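You operate a simulated robot arm through the tools that you are given. There is no shell and no other tool. Be economical: measure what you need, move in short steps, check, and stop when the job is done.

The job below is to be done with a simulated robot arm. You get a single attempt, and the scene is never put back.

## Task
Take the green crayon and put it on top of the orange tub with a black lid.

Only the result counts: the job must be done as asked and must still hold three seconds after the hand-in. Knocking over, shifting, dropping, spilling or breaking anything else fails it. A push-on lid holds only when it is set on centred and level and pressed home; a screw cap is set on level and turned clockwise until tight.

## Robot
A 6-joint arm with a two-finger parallel gripper on a trunk, on a base that drives. Base frame: it is fixed to the floor where the robot stands at the start and does not move with it; the origin is under the middle of the robot, x ahead of it, y to its left, z up. Readings come in m, degrees, newtons and seconds.
With the tool pointing down near the work surface it reaches from about 0.32 to 0.7 m from the robot's upright axis, wherever it stands. Its first joint turns from -166.0 to 166.0 degrees. Payload 4.1 kg.
The tool frame sits at the grasp point between the pads (the TCP): z along the fingers, y along the line on which they close. The tips reach 0.023 m beyond it. The gripper opens to 0.094 m. The fingers are 0.038 m wide and 0.01 m thick; the gripper's body (0.054 by 0.096 m) begins 0.039 m behind the TCP.
Orientation is told as [roll, pitch, yaw] about the base's x, y, z axes, in that order, counted from this pose: with the fingers straight down and closing along the base's y, the tool's x points along the base's -x, its y along +y and its z along -z.

## Interface
- The arm moves only by the tool servo_tool. Its argument "commands" is a list of rows, each a list of 3 entries, a list of its own where there are three numbers: the turn, a rotation vector about the tool's x, y, z in units of 180 degrees (1.0 is 180 degrees), then the shift along the tool's x, y, z in units of 500 mm (1.0 is 500 mm), then the finger opening in m, from 0 to 0.094. In form: [[[rx, ry, rz], [tx, ty, tz], jaw], ...]. A call has 1 to 20 rows; each row is the pose to reach, as a shift and turn from the pose commanded when the call began, along the tool's axes at that moment. A call with a number of a shift or a turn outside -1 to 1 is refused whole. A row lasts 0.2 s, in which the tool goes at most 0.05 m and 8.6 degrees; a call with a longer step from one row to the next is refused whole, and so is a gripper value outside its range. A pose out of reach is approached as far as the arm can. The call stops where the force on the tool passes 40 N (or 10 N more than at its start, if that is more) or the arm is blocked; 0.2 s more then pass. Each finger travels about 0.045 m/s and halts on what it meets, pressing with about 43 N; the grip force reading is that of the motor and also rises with nothing between the fingers. The clock runs only during rows and for 0.2 s after the last one: add rows that repeat a pose to give the fingers time. It gives the time, the measured TCP pose, the force on the tool (base axes), the opening and the grip force at its end, in the units of the frame above (readings bear some noise).
- Cameras (640 x 400 px; columns grow to the right, rows downward): "scene" is now at [0.0144, 0.1491, 1.529]; the picture's right is [-0.20, -0.98, 0.00], its down [-0.74, 0.15, -0.66] and it looks along [0.64, -0.13, -0.76] (base axes); focal length 259 px, centre (320, 200). "wrist" rides on the gripper at [0.086, 0.016, -0.074] in the tool frame; the picture's right is [-0.18, 0.98, 0.00], its down [-0.58, -0.11, -0.81] and it looks along [-0.79, -0.15, 0.59] (tool axes); focal length 243 px, centre (320, 200). There is no depth. A picture from a camera that has moved, and an enlarged one, comes with that camera's place and axes in the base frame and with its lens.
- capture(camera): a new picture of that camera. The clock stands still meanwhile.
- slide_trunk(by): slides the trunk up (or, below 0, down) by that many m; the arm and the scene camera ride with it, the base frame stays. It gives what a move gives, with no picture.
- steer(legs): drives the robot by 1 to 6 legs, each [ahead, turn to the left] in m and degrees, along the robot's own axes; the way and the turn of a leg run together, so that a leg with both is an arc; at most 1.5 m and 180 degrees a leg. The arm and the cameras ride along, it lands a little off, and it stops where it bumps. It gives what a move gives.
- aim_head(pan, tilt): turns the head with the scene camera to pan (to the left, within 155 degrees either way) and tilt (down, from -29 to 69), counted from straight ahead of the robot. It gives what a move gives.
- enlarge(camera, box): a new picture of the part [left, top, right, bottom] of that camera's present view, enlarged. The clock stands still meanwhile.
- close_job(): hands the job in; it is judged then, once.

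Work in short steps. Places have to be worked out from the pictures, the camera data and where the tool is seen: move nearer, look again, correct. Check each grasp and each placing, and mend what went wrong. You have 120 turns and 78 pictures in all, those below and enlarged ones among them. Open the gripper and draw the arm clear of the work before you hand the job in, unless the task says otherwise; then end with one line.

The tools are called by a JSON object that holds its "name" and its "arguments". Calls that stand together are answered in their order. servo_tool: Moves the arm, as the interface text tells. Its arguments: {"type":"object","properties":{"commands":{"type":"array"}},"required":["commands"]} The other tools are called the same way: slide_trunk (by) slides the trunk up or down; steer (legs) drives the base; aim_head (pan, tilt) turns the head that bears the scene camera; capture (camera) takes a picture; enlarge (camera, box) takes an enlarged picture of a part of a camera's view; close_job () hands the job in.

At the start:

```text
t: 0.0
tcp_pos: [0.3108, 0.1792, 1.2155]
tcp_rot: [0.0, -0.1, 0.0]
ft_force: [0.4, 0.1, -0.1]
gripper_width: 0.094
grasp_force: 0.1
trunk travel left (down, up): [-0.5, 0.09]
robot x, y, heading: [-0.0015, -0.0027, 0.2]
head pan, tilt: [-11.7, 49.1]
```

scene: 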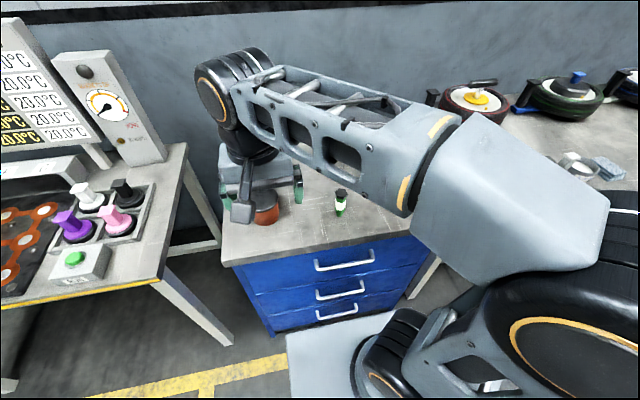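
wrist: 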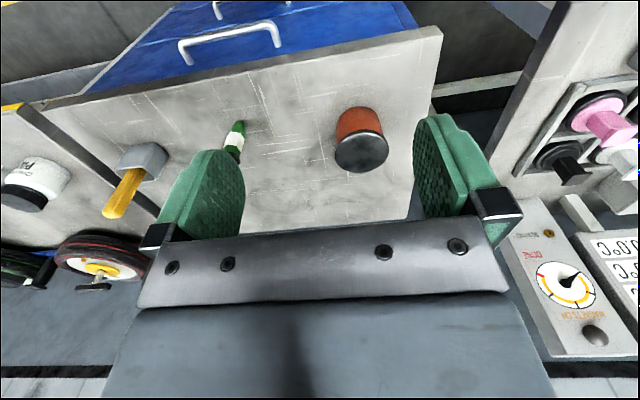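

The wrist view shows an orange tub with a black lid near (0.54, 0.21) and a green item near (0.50, -0.01). I'll look closer at both.

{"name": "enlarge", "arguments": {"camera": "wrist", "box": [180, 80, 420, 230]}}

{"name": "enlarge", "arguments": {"camera": "scene", "box": [220, 150, 380, 250]}}

```text
2.67 times, centred on (300, 155) of wrist
camera zoom: at [0.2239, 0.1943, 1.2911], right [0.18, 0.98, 0.0], down [0.58, -0.11, 0.81], along [0.79, -0.15, -0.59], focal length 647 px, centre (373, 320)
```

zoom: 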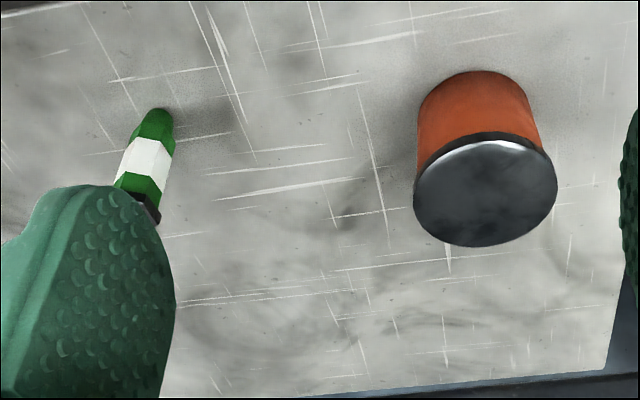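

```text
4.00 times, centred on (300, 200) of scene
camera zoom: at [0.0144, 0.1491, 1.529], right [-0.2, -0.98, 0.0], down [-0.74, 0.15, -0.66], along [0.64, -0.13, -0.76], focal length 1035 px, centre (400, 200)
```

zoom: 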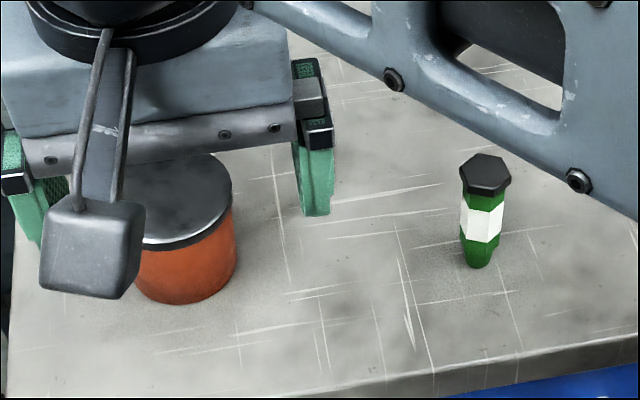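

Tub judged at (0.526, 0.213), top z≈0.97, about 9.5 cm wide; the crayon stands upright at about (0.473, -0.004), top z≈1.0. I'll move above the crayon to look again.

{"name": "servo_tool", "arguments": {"commands": [[[0, 0, 0], [-0.041, -0.046, 0.024], 0.094], [[0, 0, 0], [-0.082, -0.092, 0.048], 0.094], [[0, 0, 0], [-0.123, -0.138, 0.072], 0.094], [[0, 0, 0], [-0.164, -0.184, 0.095], 0.094], [[0, 0, 0], [-0.205, -0.23, 0.12], 0.094], [[0, 0, 0], [-0.246, -0.276, 0.143], 0.094], [[0, 0, 0], [-0.287, -0.322, 0.167], 0.094], [[0, 0, 0], [-0.324, -0.366, 0.17], 0.094], [[0, 0, 0], [-0.324, -0.366, 0.17], 0.094]]}}

{"name": "capture", "arguments": {"camera": "wrist"}}

{"name": "capture", "arguments": {"camera": "scene"}}

```text
t: 2.0
tcp_pos: [0.4749, -0.0055, 1.131]
tcp_rot: [0.0, 0.0, 0.0]
ft_force: [0.5, -0.6, 0.5]
gripper_width: 0.0939
grasp_force: 0.1
trunk travel left (down, up): [-0.5, 0.09]
robot x, y, heading: [-0.0018, -0.0015, 0.0]
head pan, tilt: [-11.7, 49.1]
```

```text
73 pictures are left
camera wrist: at [0.3865, 0.0105, 1.2056], right [0.18, 0.98, 0.0], down [0.58, -0.11, 0.81], along [0.79, -0.15, -0.59], focal length 243 px, centre (320, 200)
```

wrist: 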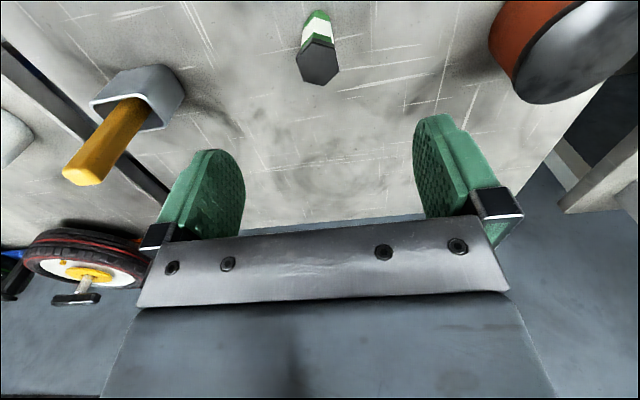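

```text
72 pictures are left
camera scene: at [0.0145, 0.149, 1.529], right [-0.2, -0.98, 0.0], down [-0.74, 0.15, -0.66], along [0.64, -0.13, -0.76], focal length 259 px, centre (320, 200)
```

scene: 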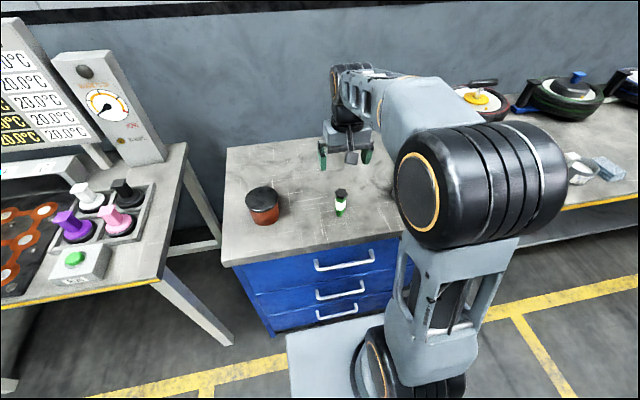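

The crayon now looks centred about (0.481, -0.008), top z≈1.0. I'll check the hexagon's orientation.

{"name": "enlarge", "arguments": {"camera": "wrist", "box": [270, 0, 366, 100]}}

{"name": "enlarge", "arguments": {"camera": "scene", "box": [236, 170, 364, 250]}}

```text
4.00 times, centred on (318, 50) of wrist
camera zoom: at [0.3865, 0.0105, 1.2056], right [0.18, 0.98, 0.0], down [0.58, -0.11, 0.81], along [0.79, -0.15, -0.59], focal length 970 px, centre (328, 800)
```

zoom: 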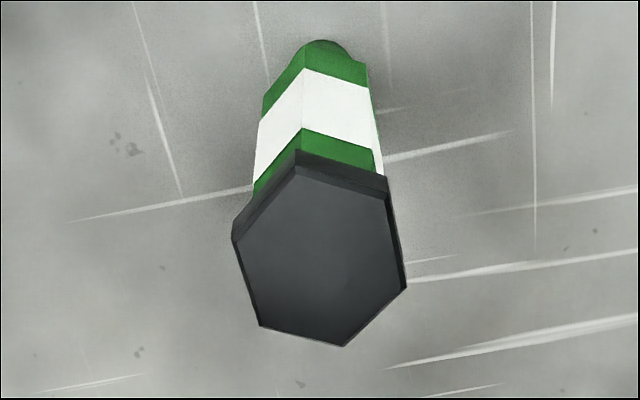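

```text
5.00 times, centred on (300, 210) of scene
camera zoom: at [0.0145, 0.149, 1.529], right [-0.2, -0.98, 0.0], down [-0.74, 0.15, -0.66], along [0.64, -0.13, -0.76], focal length 1294 px, centre (420, 150)
```

zoom: 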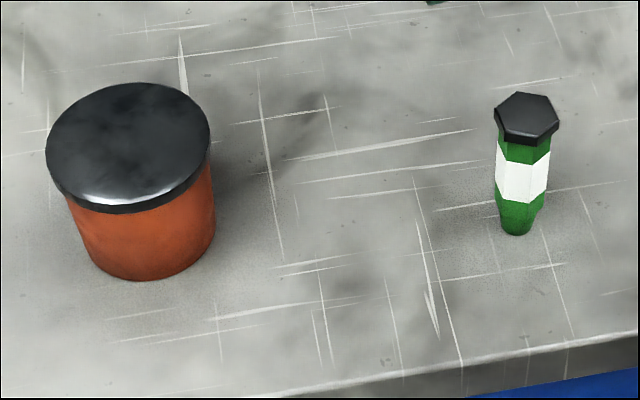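

The cap is a ~32 mm hexagon with two flats facing ±y, yawed about +4°, centred at (0.479, -0.008). I'll descend around it with the jaws open and check before closing.

{"name": "servo_tool", "arguments": {"commands": [[[0, 0, -0.011], [-0.0076, -0.0058, 0.04], 0.094], [[0, 0, -0.022], [-0.0076, -0.0058, 0.09], 0.094], [[0, 0, -0.022], [-0.0076, -0.0058, 0.14], 0.094], [[0, 0, -0.022], [-0.0076, -0.0058, 0.19], 0.094], [[0, 0, -0.022], [-0.0076, -0.0058, 0.23], 0.094], [[0, 0, -0.022], [-0.0076, -0.0058, 0.26], 0.094], [[0, 0, -0.022], [-0.0076, -0.0058, 0.282], 0.094], [[0, 0, -0.022], [-0.0076, -0.0058, 0.282], 0.094]]}}

{"name": "enlarge", "arguments": {"camera": "scene", "box": [276, 145, 404, 225]}}

{"name": "capture", "arguments": {"camera": "wrist"}}

```text
t: 3.8
tcp_pos: [0.4764, -0.0069, 0.9913]
tcp_rot: [0.1, 0.0, 4.1]
ft_force: [0.6, 0.1, -0.2]
gripper_width: 0.0937
grasp_force: 0.0
trunk travel left (down, up): [-0.5, 0.09]
robot x, y, heading: [0.0023, -0.0011, -0.1]
head pan, tilt: [-11.7, 49.1]
```

```text
5.00 times, centred on (340, 185) of scene
camera zoom: at [0.0145, 0.1491, 1.529], right [-0.2, -0.98, 0.0], down [-0.74, 0.15, -0.66], along [0.64, -0.13, -0.76], focal length 1294 px, centre (220, 275)
```

zoom: 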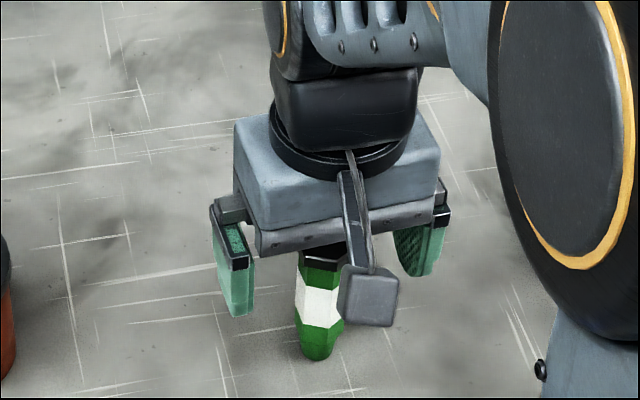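

```text
68 pictures are left
camera wrist: at [0.3889, 0.0023, 1.0652], right [0.12, 0.99, 0.0], down [0.59, -0.07, 0.81], along [0.8, -0.09, -0.59], focal length 243 px, centre (320, 200)
```

wrist: 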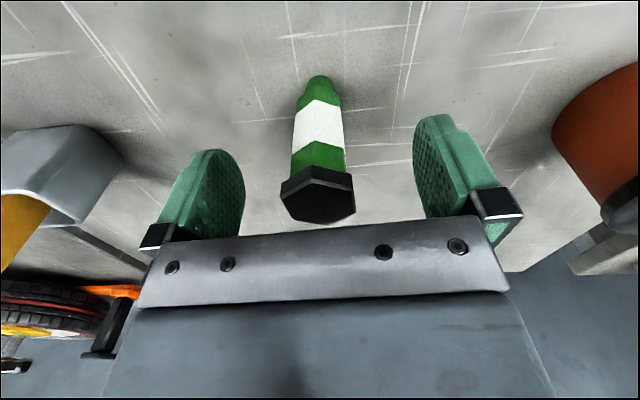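

The crayon sits between the pads, about 2 mm to the −y side of centre. I'll shift by that and close slowly.

{"name": "servo_tool", "arguments": {"commands": [[[0, 0, 0], [-0.004, -0.004, 0], 0.09], [[0, 0, 0], [-0.004, -0.004, 0], 0.08], [[0, 0, 0], [-0.004, -0.004, 0], 0.065], [[0, 0, 0], [-0.004, -0.004, 0], 0.05], [[0, 0, 0], [-0.004, -0.004, 0], 0.045], [[0, 0, 0], [-0.004, -0.004, 0], 0.042], [[0, 0, 0], [-0.004, -0.004, 0], 0.042]]}}

{"name": "enlarge", "arguments": {"camera": "wrist", "box": [200, 50, 440, 250]}}

```text
t: 5.4
tcp_pos: [0.4794, -0.0096, 0.99]
tcp_rot: [0.0, 0.0, 4.0]
ft_force: [0.1, 0.7, 0.3]
gripper_width: 0.0422
grasp_force: 0.1
trunk travel left (down, up): [-0.5, 0.09]
robot x, y, heading: [-0.0023, -0.0022, 0.0]
head pan, tilt: [-11.7, 49.1]
```

```text
2.00 times, centred on (320, 150) of wrist
camera zoom: at [0.3912, 0.0004, 1.0652], right [0.12, 0.99, 0.0], down [0.59, -0.07, 0.81], along [0.8, -0.09, -0.59], focal length 485 px, centre (320, 300)
```

zoom: 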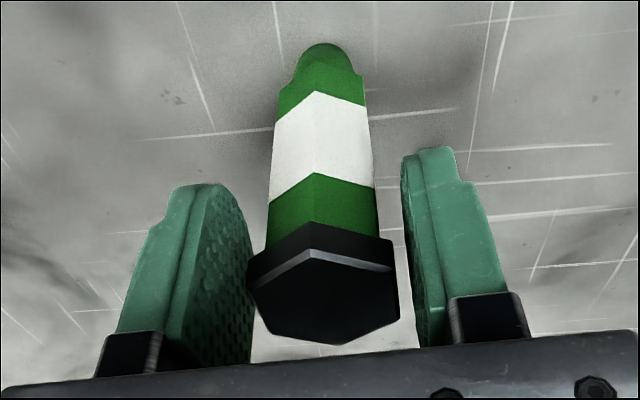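

The −y pad is nearly touching while the +y side has ~4 mm gap, so I shift 2 mm toward −y and then close on the cap.

{"name": "servo_tool", "arguments": {"commands": [[[0, 0, 0], [0, -0.004, 0], 0.042], [[0, 0, 0], [0, -0.004, 0], 0.039], [[0, 0, 0], [0, -0.004, 0], 0.036], [[0, 0, 0], [0, -0.004, 0], 0.033], [[0, 0, 0], [0, -0.004, 0], 0.029], [[0, 0, 0], [0, -0.004, 0], 0.02], [[0, 0, 0], [0, -0.004, 0], 0.015], [[0, 0, 0], [0, -0.004, 0], 0.01]]}}

{"name": "enlarge", "arguments": {"camera": "wrist", "box": [200, 50, 440, 250]}}

```text
t: 7.2
tcp_pos: [0.4782, -0.0117, 0.9897]
tcp_rot: [0.0, 0.0, 4.1]
ft_force: [0.2, 1.4, 0.9]
gripper_width: 0.0353
grasp_force: 43.6
trunk travel left (down, up): [-0.5, 0.09]
robot x, y, heading: [0.0031, -0.0031, -0.0]
head pan, tilt: [-11.7, 49.1]
```

```text
2.00 times, centred on (320, 150) of wrist
camera zoom: at [0.3912, -0.0015, 1.0649], right [0.11, 0.99, 0.0], down [0.59, -0.07, 0.81], along [0.8, -0.09, -0.59], focal length 485 px, centre (320, 300)
```

zoom: 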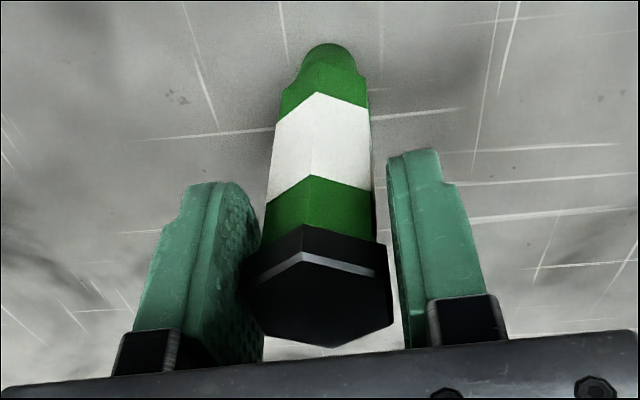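

Gripped at 35 mm with 43 N. I'll lift straight up 0.15 m and check it hangs upright.

{"name": "servo_tool", "arguments": {"commands": [[[0, 0, 0], [0, 0, -0.02], 0.01], [[0, 0, 0], [0, 0, -0.06], 0.01], [[0, 0, 0], [0, 0, -0.12], 0.01], [[0, 0, 0], [0, 0, -0.18], 0.01], [[0, 0, 0], [0, 0, -0.24], 0.01], [[0, 0, 0], [0, 0, -0.28], 0.01], [[0, 0, 0], [0, 0, -0.3], 0.01], [[0, 0, 0], [0, 0, -0.3], 0.01]]}}

{"name": "capture", "arguments": {"camera": "wrist"}}

{"name": "enlarge", "arguments": {"camera": "scene", "box": [236, 125, 396, 225]}}

```text
t: 9.0
tcp_pos: [0.4787, -0.0096, 1.1402]
tcp_rot: [0.0, 0.0, 4.0]
ft_force: [0.6, 0.1, -1.2]
gripper_width: 0.0354
grasp_force: 42.9
trunk travel left (down, up): [-0.5, 0.09]
robot x, y, heading: [0.0015, -0.0015, -0.0]
head pan, tilt: [-11.7, 49.1]
```

```text
65 pictures are left
camera wrist: at [0.3912, -0.0009, 1.2153], right [0.12, 0.99, 0.0], down [0.59, -0.07, 0.81], along [0.8, -0.09, -0.59], focal length 243 px, centre (320, 200)
```

wrist: 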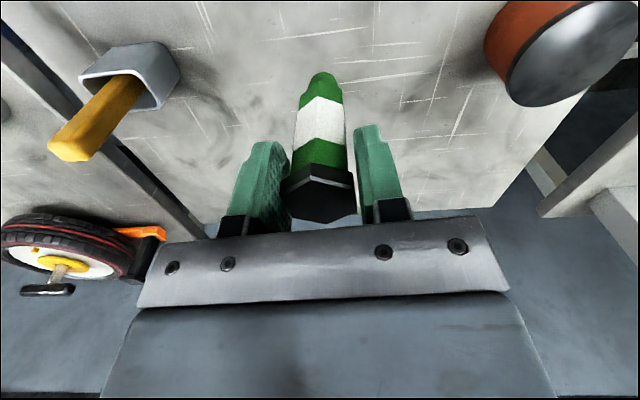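

```text
4.00 times, centred on (316, 175) of scene
camera zoom: at [0.0145, 0.1491, 1.529], right [-0.2, -0.98, 0.0], down [-0.74, 0.15, -0.66], along [0.64, -0.13, -0.76], focal length 1035 px, centre (336, 300)
```

zoom: 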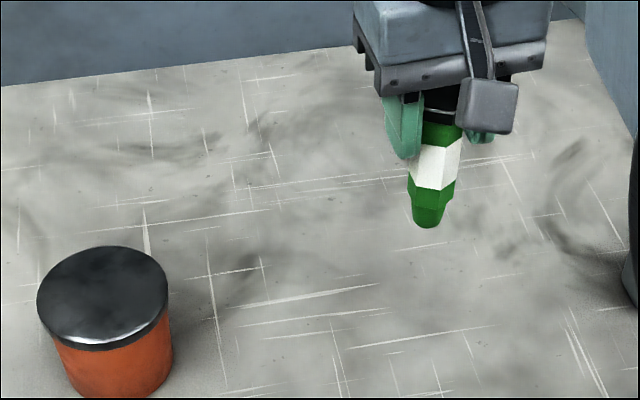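

The crayon hangs upright, and the lid centre is confirmed at (0.526, 0.214). I'll carry it over at the same height (crayon bottom z≈1.05).

{"name": "servo_tool", "arguments": {"commands": [[[0, 0, 0], [-0.01, 0.03, 0], 0.01], [[0, 0, 0], [-0.027, 0.095, 0], 0.01], [[0, 0, 0], [-0.045, 0.16, 0], 0.01], [[0, 0, 0], [-0.063, 0.225, 0], 0.01], [[0, 0, 0], [-0.081, 0.29, 0], 0.01], [[0, 0, 0], [-0.1, 0.355, 0], 0.01], [[0, 0, 0], [-0.115, 0.41, 0], 0.01], [[0, 0, 0], [-0.125, 0.4396, 0], 0.01], [[0, 0, 0], [-0.125, 0.4396, 0], 0.01], [[0, 0, 0], [-0.125, 0.4396, 0], 0.01]]}}

{"name": "capture", "arguments": {"camera": "wrist"}}

{"name": "enlarge", "arguments": {"camera": "scene", "box": [192, 130, 320, 230]}}

```text
t: 11.2
tcp_pos: [0.5259, 0.2127, 1.1403]
tcp_rot: [0.0, 0.0, 3.9]
ft_force: [-0.8, -0.6, -1.0]
gripper_width: 0.0357
grasp_force: 43.2
trunk travel left (down, up): [-0.5, 0.09]
robot x, y, heading: [0.0002, -0.002, -0.0]
head pan, tilt: [-11.7, 49.1]
```

```text
63 pictures are left
camera wrist: at [0.4377, 0.222, 1.2149], right [0.12, 0.99, 0.0], down [0.59, -0.07, 0.81], along [0.8, -0.09, -0.59], focal length 243 px, centre (320, 200)
```

wrist: 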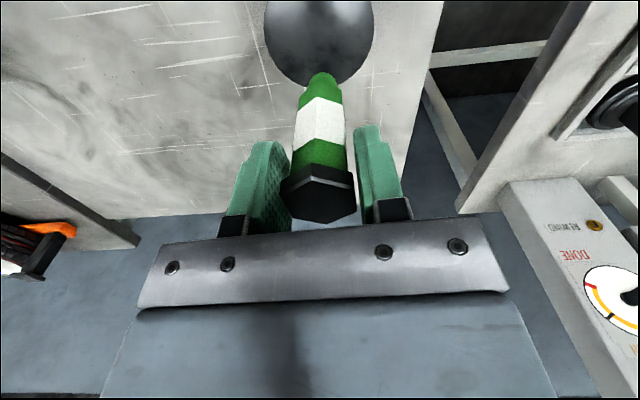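

```text
4.00 times, centred on (256, 180) of scene
camera zoom: at [0.0145, 0.1491, 1.529], right [-0.2, -0.98, 0.0], down [-0.74, 0.15, -0.66], along [0.64, -0.13, -0.76], focal length 1035 px, centre (576, 280)
```

zoom: 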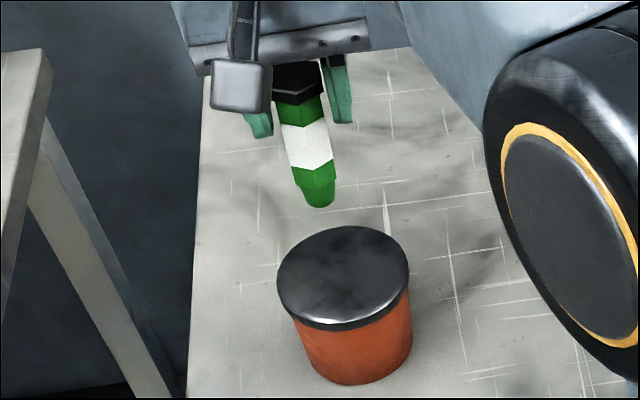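

The crayon is centred over the lid to within a few mm. I'll descend 60 mm and look for the remaining gap.

{"name": "servo_tool", "arguments": {"commands": [[[0, 0, 0], [0, 0, 0.03], 0.01], [[0, 0, 0], [0, 0, 0.06], 0.01], [[0, 0, 0], [0, 0, 0.09], 0.01], [[0, 0, 0], [0, 0, 0.11], 0.01], [[0, 0, 0], [0, 0, 0.12], 0.01], [[0, 0, 0], [0, 0, 0.12], 0.01]]}}

{"name": "enlarge", "arguments": {"camera": "wrist", "box": [220, 20, 420, 150]}}

{"name": "enlarge", "arguments": {"camera": "scene", "box": [212, 150, 308, 230]}}

```text
t: 12.6
tcp_pos: [0.5253, 0.2125, 1.08]
tcp_rot: [0.1, 0.0, 4.0]
ft_force: [-0.2, -1.0, -0.7]
gripper_width: 0.0354
grasp_force: 43.2
trunk travel left (down, up): [-0.5, 0.09]
robot x, y, heading: [0.0027, 0.0026, 0.2]
head pan, tilt: [-11.7, 49.1]
```

```text
3.08 times, centred on (320, 85) of wrist
camera zoom: at [0.4386, 0.222, 1.1544], right [0.12, 0.99, 0.0], down [0.59, -0.07, 0.81], along [0.8, -0.09, -0.59], focal length 746 px, centre (320, 554)
```

zoom: 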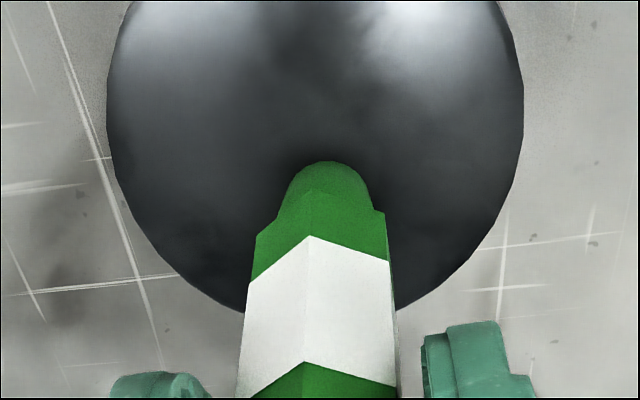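

```text
5.00 times, centred on (260, 190) of scene
camera zoom: at [0.0145, 0.1492, 1.529], right [-0.2, -0.98, 0.0], down [-0.74, 0.15, -0.66], along [0.64, -0.13, -0.76], focal length 1294 px, centre (620, 250)
```

zoom: 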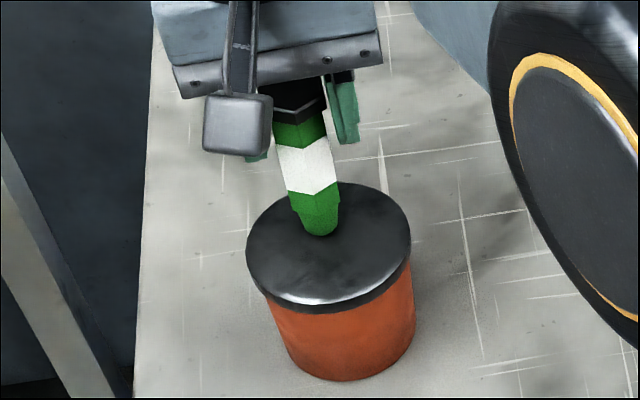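

About 1–2 cm remains. I'll step down 12 mm gently and read the force.

{"name": "servo_tool", "arguments": {"commands": [[[0, 0, 0], [0, 0, 0.006], 0.01], [[0, 0, 0], [0, 0, 0.012], 0.01], [[0, 0, 0], [0, 0, 0.018], 0.01], [[0, 0, 0], [0, 0, 0.024], 0.01], [[0, 0, 0], [0, 0, 0.024], 0.01]]}}

{"name": "enlarge", "arguments": {"camera": "wrist", "box": [220, 20, 420, 150]}}

```text
t: 13.8
tcp_pos: [0.5253, 0.2125, 1.0747]
tcp_rot: [0.4, -0.7, 4.1]
ft_force: [-7.0, -2.8, 14.5]
gripper_width: 0.0355
grasp_force: 43.1
trunk travel left (down, up): [-0.5, 0.09]
robot x, y, heading: [0.0009, -0.0017, -0.1]
head pan, tilt: [-11.7, 49.1]
stopped in row 5: the force on the tool passed its limit (the readings are from after the stop); the commanded pose is now the measured one
```

```text
3.08 times, centred on (320, 85) of wrist
camera zoom: at [0.4369, 0.2216, 1.1486], right [0.11, 0.99, 0.01], down [0.58, -0.07, 0.81], along [0.81, -0.09, -0.58], focal length 746 px, centre (320, 554)
```

zoom: 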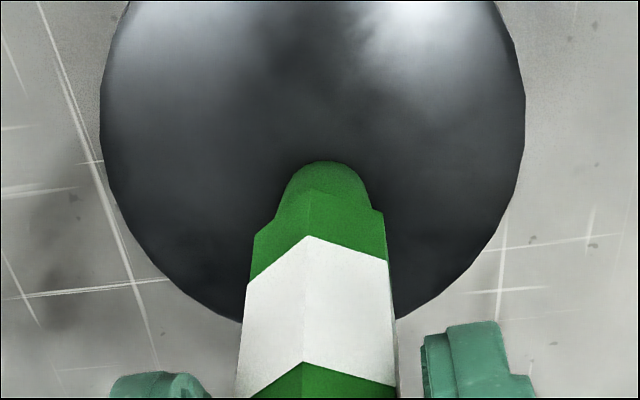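

Contact was reached near TCP z≈1.075 and the arm pressed a little, tilting ~0.7°. I'll back up 2 mm and level the tool.

{"name": "servo_tool", "arguments": {"commands": [[[0.0011, 0.002, 0], [0, 0, -0.002], 0.01], [[0.0022, 0.0039, 0], [0, 0, -0.004], 0.01], [[0.0022, 0.0039, 0], [0, 0, -0.004], 0.01], [[0.0022, 0.0039, 0], [0, 0, -0.004], 0.01]]}}

{"name": "enlarge", "arguments": {"camera": "scene", "box": [212, 150, 308, 230]}}

{"name": "enlarge", "arguments": {"camera": "wrist", "box": [220, 50, 420, 250]}}

```text
t: 14.8
tcp_pos: [0.5274, 0.2139, 1.0742]
tcp_rot: [-0.3, 0.1, 3.9]
ft_force: [-1.5, 2.1, 9.7]
gripper_width: 0.0353
grasp_force: 43.0
trunk travel left (down, up): [-0.5, 0.09]
robot x, y, heading: [0.0007, -0.003, -0.0]
head pan, tilt: [-11.7, 49.1]
```

```text
5.00 times, centred on (260, 190) of scene
camera zoom: at [0.0136, 0.1491, 1.529], right [-0.2, -0.98, 0.0], down [-0.74, 0.15, -0.66], along [0.64, -0.13, -0.76], focal length 1294 px, centre (620, 250)
```

zoom: 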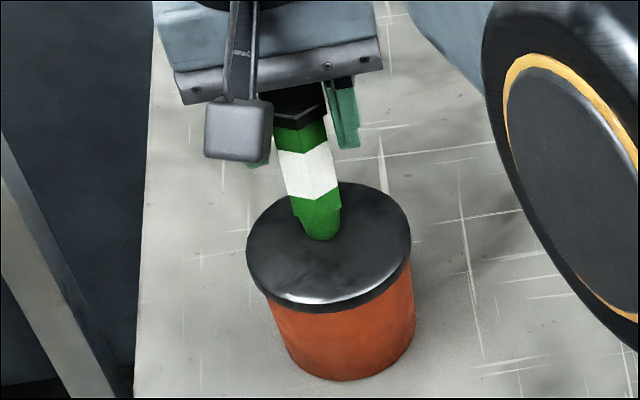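

```text
2.00 times, centred on (320, 150) of wrist
camera zoom: at [0.4396, 0.2227, 1.1497], right [0.11, 0.99, 0.0], down [0.59, -0.07, 0.81], along [0.8, -0.09, -0.59], focal length 485 px, centre (320, 300)
```

zoom: 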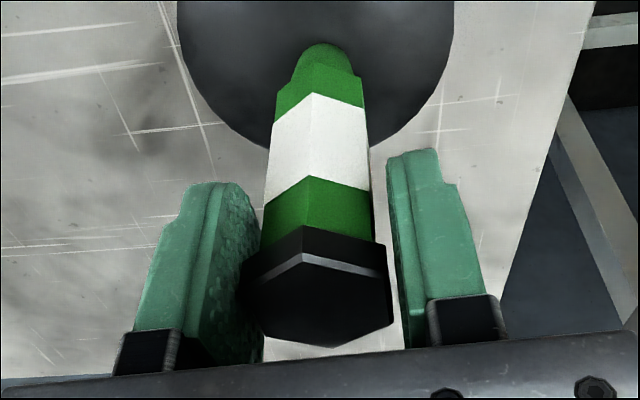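

Still pressing at ~10 N and level, with the crayon unchanged in the grip. I'll rise 1.0 mm more to lighten it.

{"name": "servo_tool", "arguments": {"commands": [[[0, 0, 0], [0, 0, -0.001], 0.01], [[0, 0, 0], [0, 0, -0.002], 0.01], [[0, 0, 0], [0, 0, -0.002], 0.01], [[0, 0, 0], [0, 0, -0.002], 0.01]]}}

```text
t: 15.8
tcp_pos: [0.5271, 0.2119, 1.0749]
tcp_rot: [-0.2, 0.2, 4.0]
ft_force: [0.8, 0.5, -0.2]
gripper_width: 0.0354
grasp_force: 42.9
trunk travel left (down, up): [-0.5, 0.09]
robot x, y, heading: [0.0017, -0.0032, 0.0]
head pan, tilt: [-11.7, 49.1]
```

Force is now zero, so it's within about 1 mm of touching. I'll lower 0.5 mm, trim the level, and check the force.

{"name": "servo_tool", "arguments": {"commands": [[[-0.0008, -0.0008, 0], [0, 0, 0.0005], 0.01], [[-0.0008, -0.0008, 0], [0, 0, 0.001], 0.01], [[-0.0008, -0.0008, 0], [0, 0, 0.001], 0.01]]}}

```text
t: 16.6
tcp_pos: [0.527, 0.2129, 1.0748]
tcp_rot: [0.0, 0.0, 4.1]
ft_force: [0.4, -0.2, 0.2]
gripper_width: 0.0351
grasp_force: 43.4
trunk travel left (down, up): [-0.5, 0.09]
robot x, y, heading: [-0.0012, -0.004, -0.1]
head pan, tilt: [-11.7, 49.1]
```

Level, and force is near zero. I'll lower another 0.4 mm and then open the fingers gradually.

{"name": "servo_tool", "arguments": {"commands": [[[0, 0, 0], [0, 0, 0.0008], 0.01], [[0, 0, 0], [0, 0, 0.0008], 0.01], [[0, 0, 0], [0, 0, 0.0008], 0.034], [[0, 0, 0], [0, 0, 0.0008], 0.036], [[0, 0, 0], [0, 0, 0.0008], 0.037], [[0, 0, 0], [0, 0, 0.0008], 0.038], [[0, 0, 0], [0, 0, 0.0008], 0.04], [[0, 0, 0], [0, 0, 0.0008], 0.042], [[0, 0, 0], [0, 0, 0.0008], 0.044]]}}

{"name": "enlarge", "arguments": {"camera": "wrist", "box": [220, 50, 420, 250]}}

```text
t: 18.6
tcp_pos: [0.5267, 0.2125, 1.0754]
tcp_rot: [-0.2, 0.0, 4.0]
ft_force: [0.9, -1.7, 3.1]
gripper_width: 0.0442
grasp_force: 0.1
trunk travel left (down, up): [-0.5, 0.09]
robot x, y, heading: [-0.001, -0.0021, -0.1]
head pan, tilt: [-11.7, 49.1]
```

```text
2.00 times, centred on (320, 150) of wrist
camera zoom: at [0.4393, 0.2223, 1.1494], right [0.11, 0.99, 0.0], down [0.59, -0.07, 0.81], along [0.8, -0.09, -0.59], focal length 485 px, centre (320, 300)
```

zoom: 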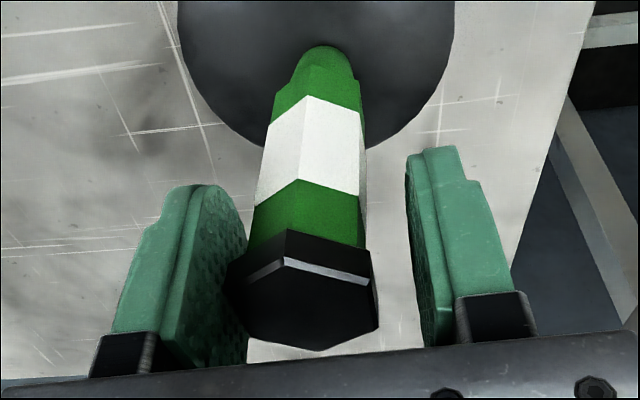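

The crayon appears to lean on the −y pad. I'll nudge the tool slowly +y by 2.5 mm to push it upright and see how it behaves.

{"name": "servo_tool", "arguments": {"commands": [[[0, 0, 0], [0, 0.001, -0.001], 0.044], [[0, 0, 0], [0, 0.002, -0.001], 0.044], [[0, 0, 0], [0, 0.003, -0.001], 0.044], [[0, 0, 0], [0, 0.004, -0.001], 0.044], [[0, 0, 0], [0, 0.005, -0.001], 0.044], [[0, 0, 0], [0, 0.005, -0.001], 0.044]]}}

{"name": "enlarge", "arguments": {"camera": "wrist", "box": [220, 50, 420, 250]}}

{"name": "enlarge", "arguments": {"camera": "scene", "box": [212, 150, 308, 230]}}

```text
t: 20.0
tcp_pos: [0.5265, 0.2151, 1.0745]
tcp_rot: [0.0, 0.0, 4.0]
ft_force: [0.1, 0.2, 0.6]
gripper_width: 0.0441
grasp_force: 0.1
trunk travel left (down, up): [-0.5, 0.09]
robot x, y, heading: [0.0016, -0.0033, 0.0]
head pan, tilt: [-11.7, 49.1]
```

```text
2.00 times, centred on (320, 150) of wrist
camera zoom: at [0.4393, 0.2253, 1.1501], right [0.11, 0.99, 0.0], down [0.59, -0.07, 0.81], along [0.8, -0.09, -0.59], focal length 485 px, centre (320, 300)
```

zoom: 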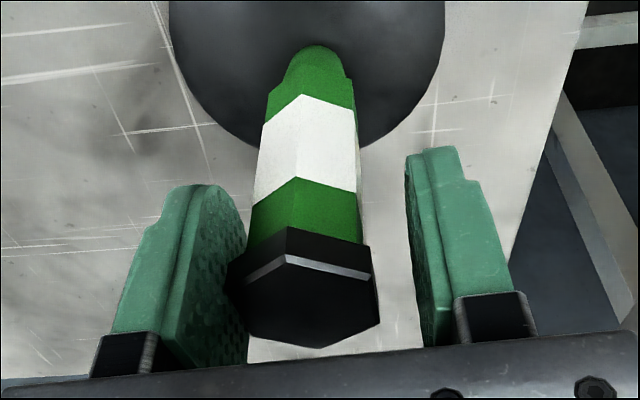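

```text
5.00 times, centred on (260, 190) of scene
camera zoom: at [0.0144, 0.1491, 1.529], right [-0.2, -0.98, 0.0], down [-0.74, 0.15, -0.66], along [0.64, -0.13, -0.76], focal length 1294 px, centre (620, 250)
```

zoom: 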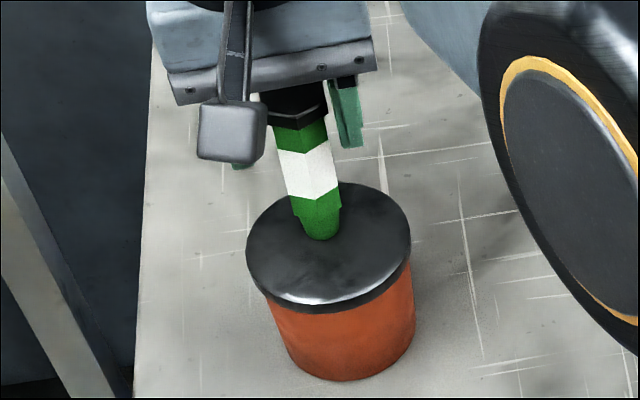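

The ridge line is closer to vertical but still ~1.5° leaning toward −y. I'll nudge another 1.5 mm.

{"name": "servo_tool", "arguments": {"commands": [[[0, 0, 0], [0, 0.0007, 0], 0.044], [[0, 0, 0], [0, 0.0014, 0], 0.044], [[0, 0, 0], [0, 0.0021, 0], 0.044], [[0, 0, 0], [0, 0.003, 0], 0.044], [[0, 0, 0], [0, 0.003, 0], 0.044]]}}

{"name": "enlarge", "arguments": {"camera": "wrist", "box": [220, 50, 420, 250]}}

```text
t: 21.2
tcp_pos: [0.5282, 0.2174, 1.076]
tcp_rot: [-0.1, 0.1, 4.1]
ft_force: [-0.2, 0.1, -0.5]
gripper_width: 0.0441
grasp_force: 0.0
trunk travel left (down, up): [-0.5, 0.09]
robot x, y, heading: [0.0025, -0.0077, 0.1]
head pan, tilt: [-11.7, 49.1]
```

```text
2.00 times, centred on (320, 150) of wrist
camera zoom: at [0.4397, 0.2266, 1.1499], right [0.11, 0.99, 0.0], down [0.59, -0.07, 0.81], along [0.8, -0.09, -0.59], focal length 485 px, centre (320, 300)
```

zoom: 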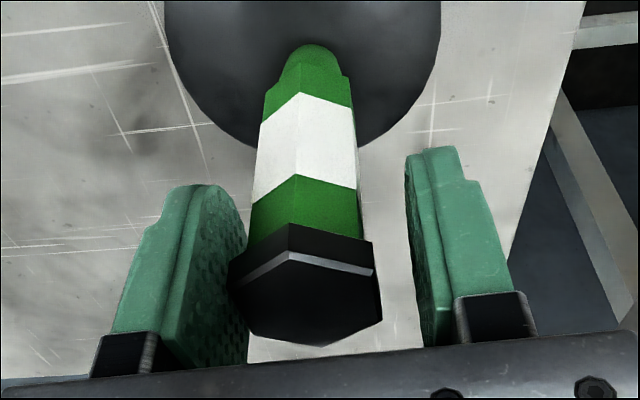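

Nearly vertical now (10 px vs 7 px expected). I'll nudge 0.7 mm more, then back away 2 mm to test whether it stands on its own.

{"name": "servo_tool", "arguments": {"commands": [[[0, 0, 0], [0, 0.0007, 0], 0.044], [[0, 0, 0], [0, 0.0014, 0], 0.044], [[0, 0, 0], [0, 0.0014, 0], 0.044], [[0, 0, 0], [0, 0, 0], 0.044], [[0, 0, 0], [0, -0.0015, 0], 0.044], [[0, 0, 0], [0, -0.003, 0], 0.044], [[0, 0, 0], [0, -0.003, 0], 0.044]]}}

{"name": "enlarge", "arguments": {"camera": "wrist", "box": [220, 50, 420, 250]}}

```text
t: 22.8
tcp_pos: [0.5273, 0.2154, 1.0742]
tcp_rot: [-0.1, 0.0, 4.1]
ft_force: [-0.4, -0.5, 0.1]
gripper_width: 0.0438
grasp_force: 0.1
trunk travel left (down, up): [-0.5, 0.09]
robot x, y, heading: [0.0005, 0.0016, -0.1]
head pan, tilt: [-11.7, 49.1]
```

```text
2.00 times, centred on (320, 150) of wrist
camera zoom: at [0.4395, 0.2249, 1.1498], right [0.12, 0.99, 0.0], down [0.59, -0.07, 0.81], along [0.8, -0.09, -0.59], focal length 485 px, centre (320, 300)
```

zoom: 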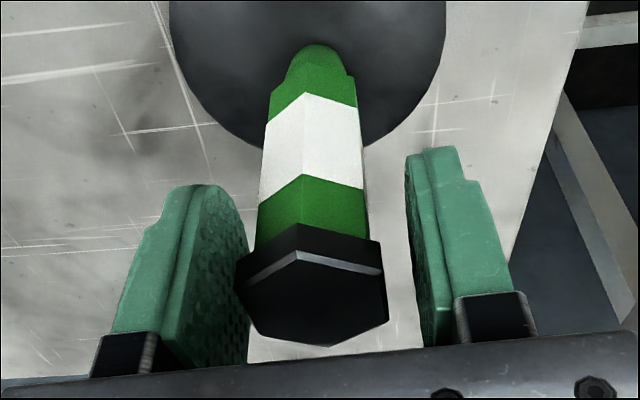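

The crayon now stands free of the pad, upright. I'll centre by 1.5 mm and open the fingers fully, then check.

{"name": "servo_tool", "arguments": {"commands": [[[0, 0, 0], [0, -0.0015, 0], 0.046], [[0, 0, 0], [0, -0.003, 0], 0.05], [[0, 0, 0], [0, -0.003, 0], 0.06], [[0, 0, 0], [0, -0.003, 0], 0.075], [[0, 0, 0], [0, -0.003, 0], 0.09], [[0, 0, 0], [0, -0.003, 0], 0.094], [[0, 0, 0], [0, -0.003, 0], 0.094]]}}

{"name": "enlarge", "arguments": {"camera": "wrist", "box": [220, 50, 420, 250]}}

```text
t: 24.4
tcp_pos: [0.5272, 0.2148, 1.0742]
tcp_rot: [0.0, 0.0, 4.0]
ft_force: [-0.1, 0.5, -0.5]
gripper_width: 0.094
grasp_force: 0.0
trunk travel left (down, up): [-0.5, 0.09]
robot x, y, heading: [0.0006, -0.0015, 0.2]
head pan, tilt: [-11.7, 49.1]
```

```text
2.00 times, centred on (320, 150) of wrist
camera zoom: at [0.4398, 0.2238, 1.1497], right [0.11, 0.99, 0.0], down [0.59, -0.07, 0.81], along [0.8, -0.09, -0.59], focal length 485 px, centre (320, 300)
```

zoom: 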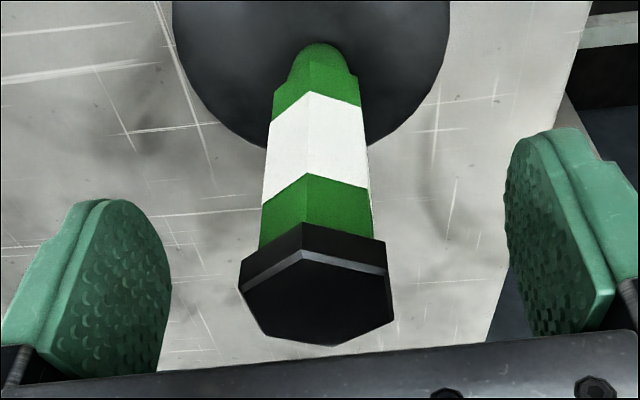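

It stands free with the fingers fully open. I'll withdraw straight up, slowly at first.

{"name": "servo_tool", "arguments": {"commands": [[[0, 0, 0], [0, 0, -0.02], 0.094], [[0, 0, 0], [0, 0, -0.05], 0.094], [[0, 0, 0], [0, 0, -0.09], 0.094], [[0, 0, 0], [0, 0, -0.14], 0.094], [[0, 0, 0], [0, 0, -0.2], 0.094], [[0, 0, 0], [0, 0, -0.25], 0.094], [[0, 0, 0], [0.05, 0, -0.28], 0.094], [[0, 0, 0], [0.12, 0, -0.28], 0.094], [[0, 0, 0], [0.2, 0, -0.28], 0.094], [[0, 0, 0], [0.2, 0, -0.28], 0.094]]}}

{"name": "capture", "arguments": {"camera": "wrist"}}

{"name": "capture", "arguments": {"camera": "scene"}}

```text
t: 26.6
tcp_pos: [0.4271, 0.2074, 1.2158]
tcp_rot: [-0.1, 0.1, 3.9]
ft_force: [-1.0, -0.8, 0.7]
gripper_width: 0.0943
grasp_force: 0.0
trunk travel left (down, up): [-0.5, 0.09]
robot x, y, heading: [-0.0001, -0.0014, -0.4]
head pan, tilt: [-11.7, 49.1]
```

```text
50 pictures are left
camera wrist: at [0.3397, 0.2166, 1.2903], right [0.12, 0.99, 0.0], down [0.59, -0.07, 0.81], along [0.8, -0.09, -0.59], focal length 243 px, centre (320, 200)
```

wrist: 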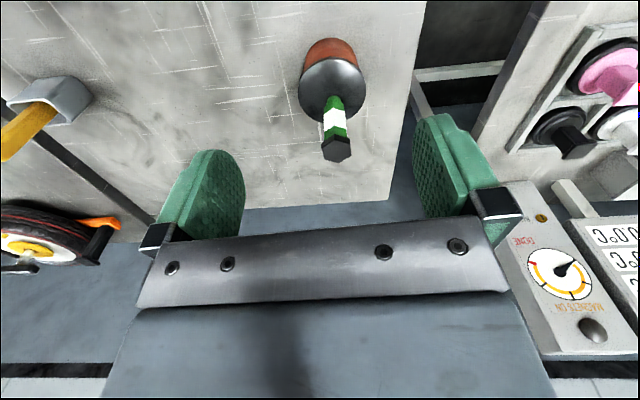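

```text
49 pictures are left
camera scene: at [0.0143, 0.1491, 1.529], right [-0.2, -0.98, 0.0], down [-0.74, 0.15, -0.66], along [0.64, -0.13, -0.76], focal length 259 px, centre (320, 200)
```

scene: 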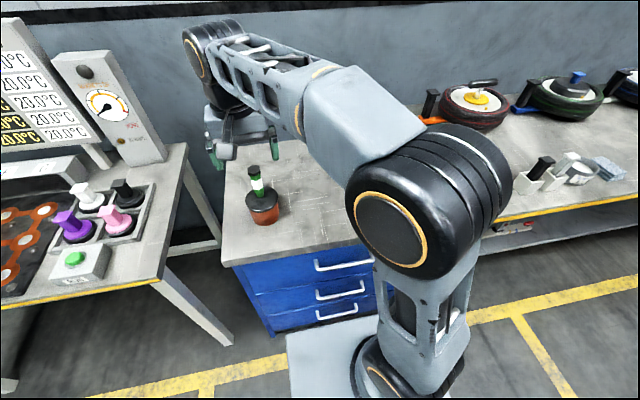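

The crayon stands upright on the lid, the tub is in place, and the arm is clear with the gripper open. I'm handing in.

{"name": "close_job", "arguments": {}}

```text
The job is handed in.
```

The green crayon is standing upright on the black lid of the orange tub, with the gripper open and the arm drawn clear; nothing else was seen to move.
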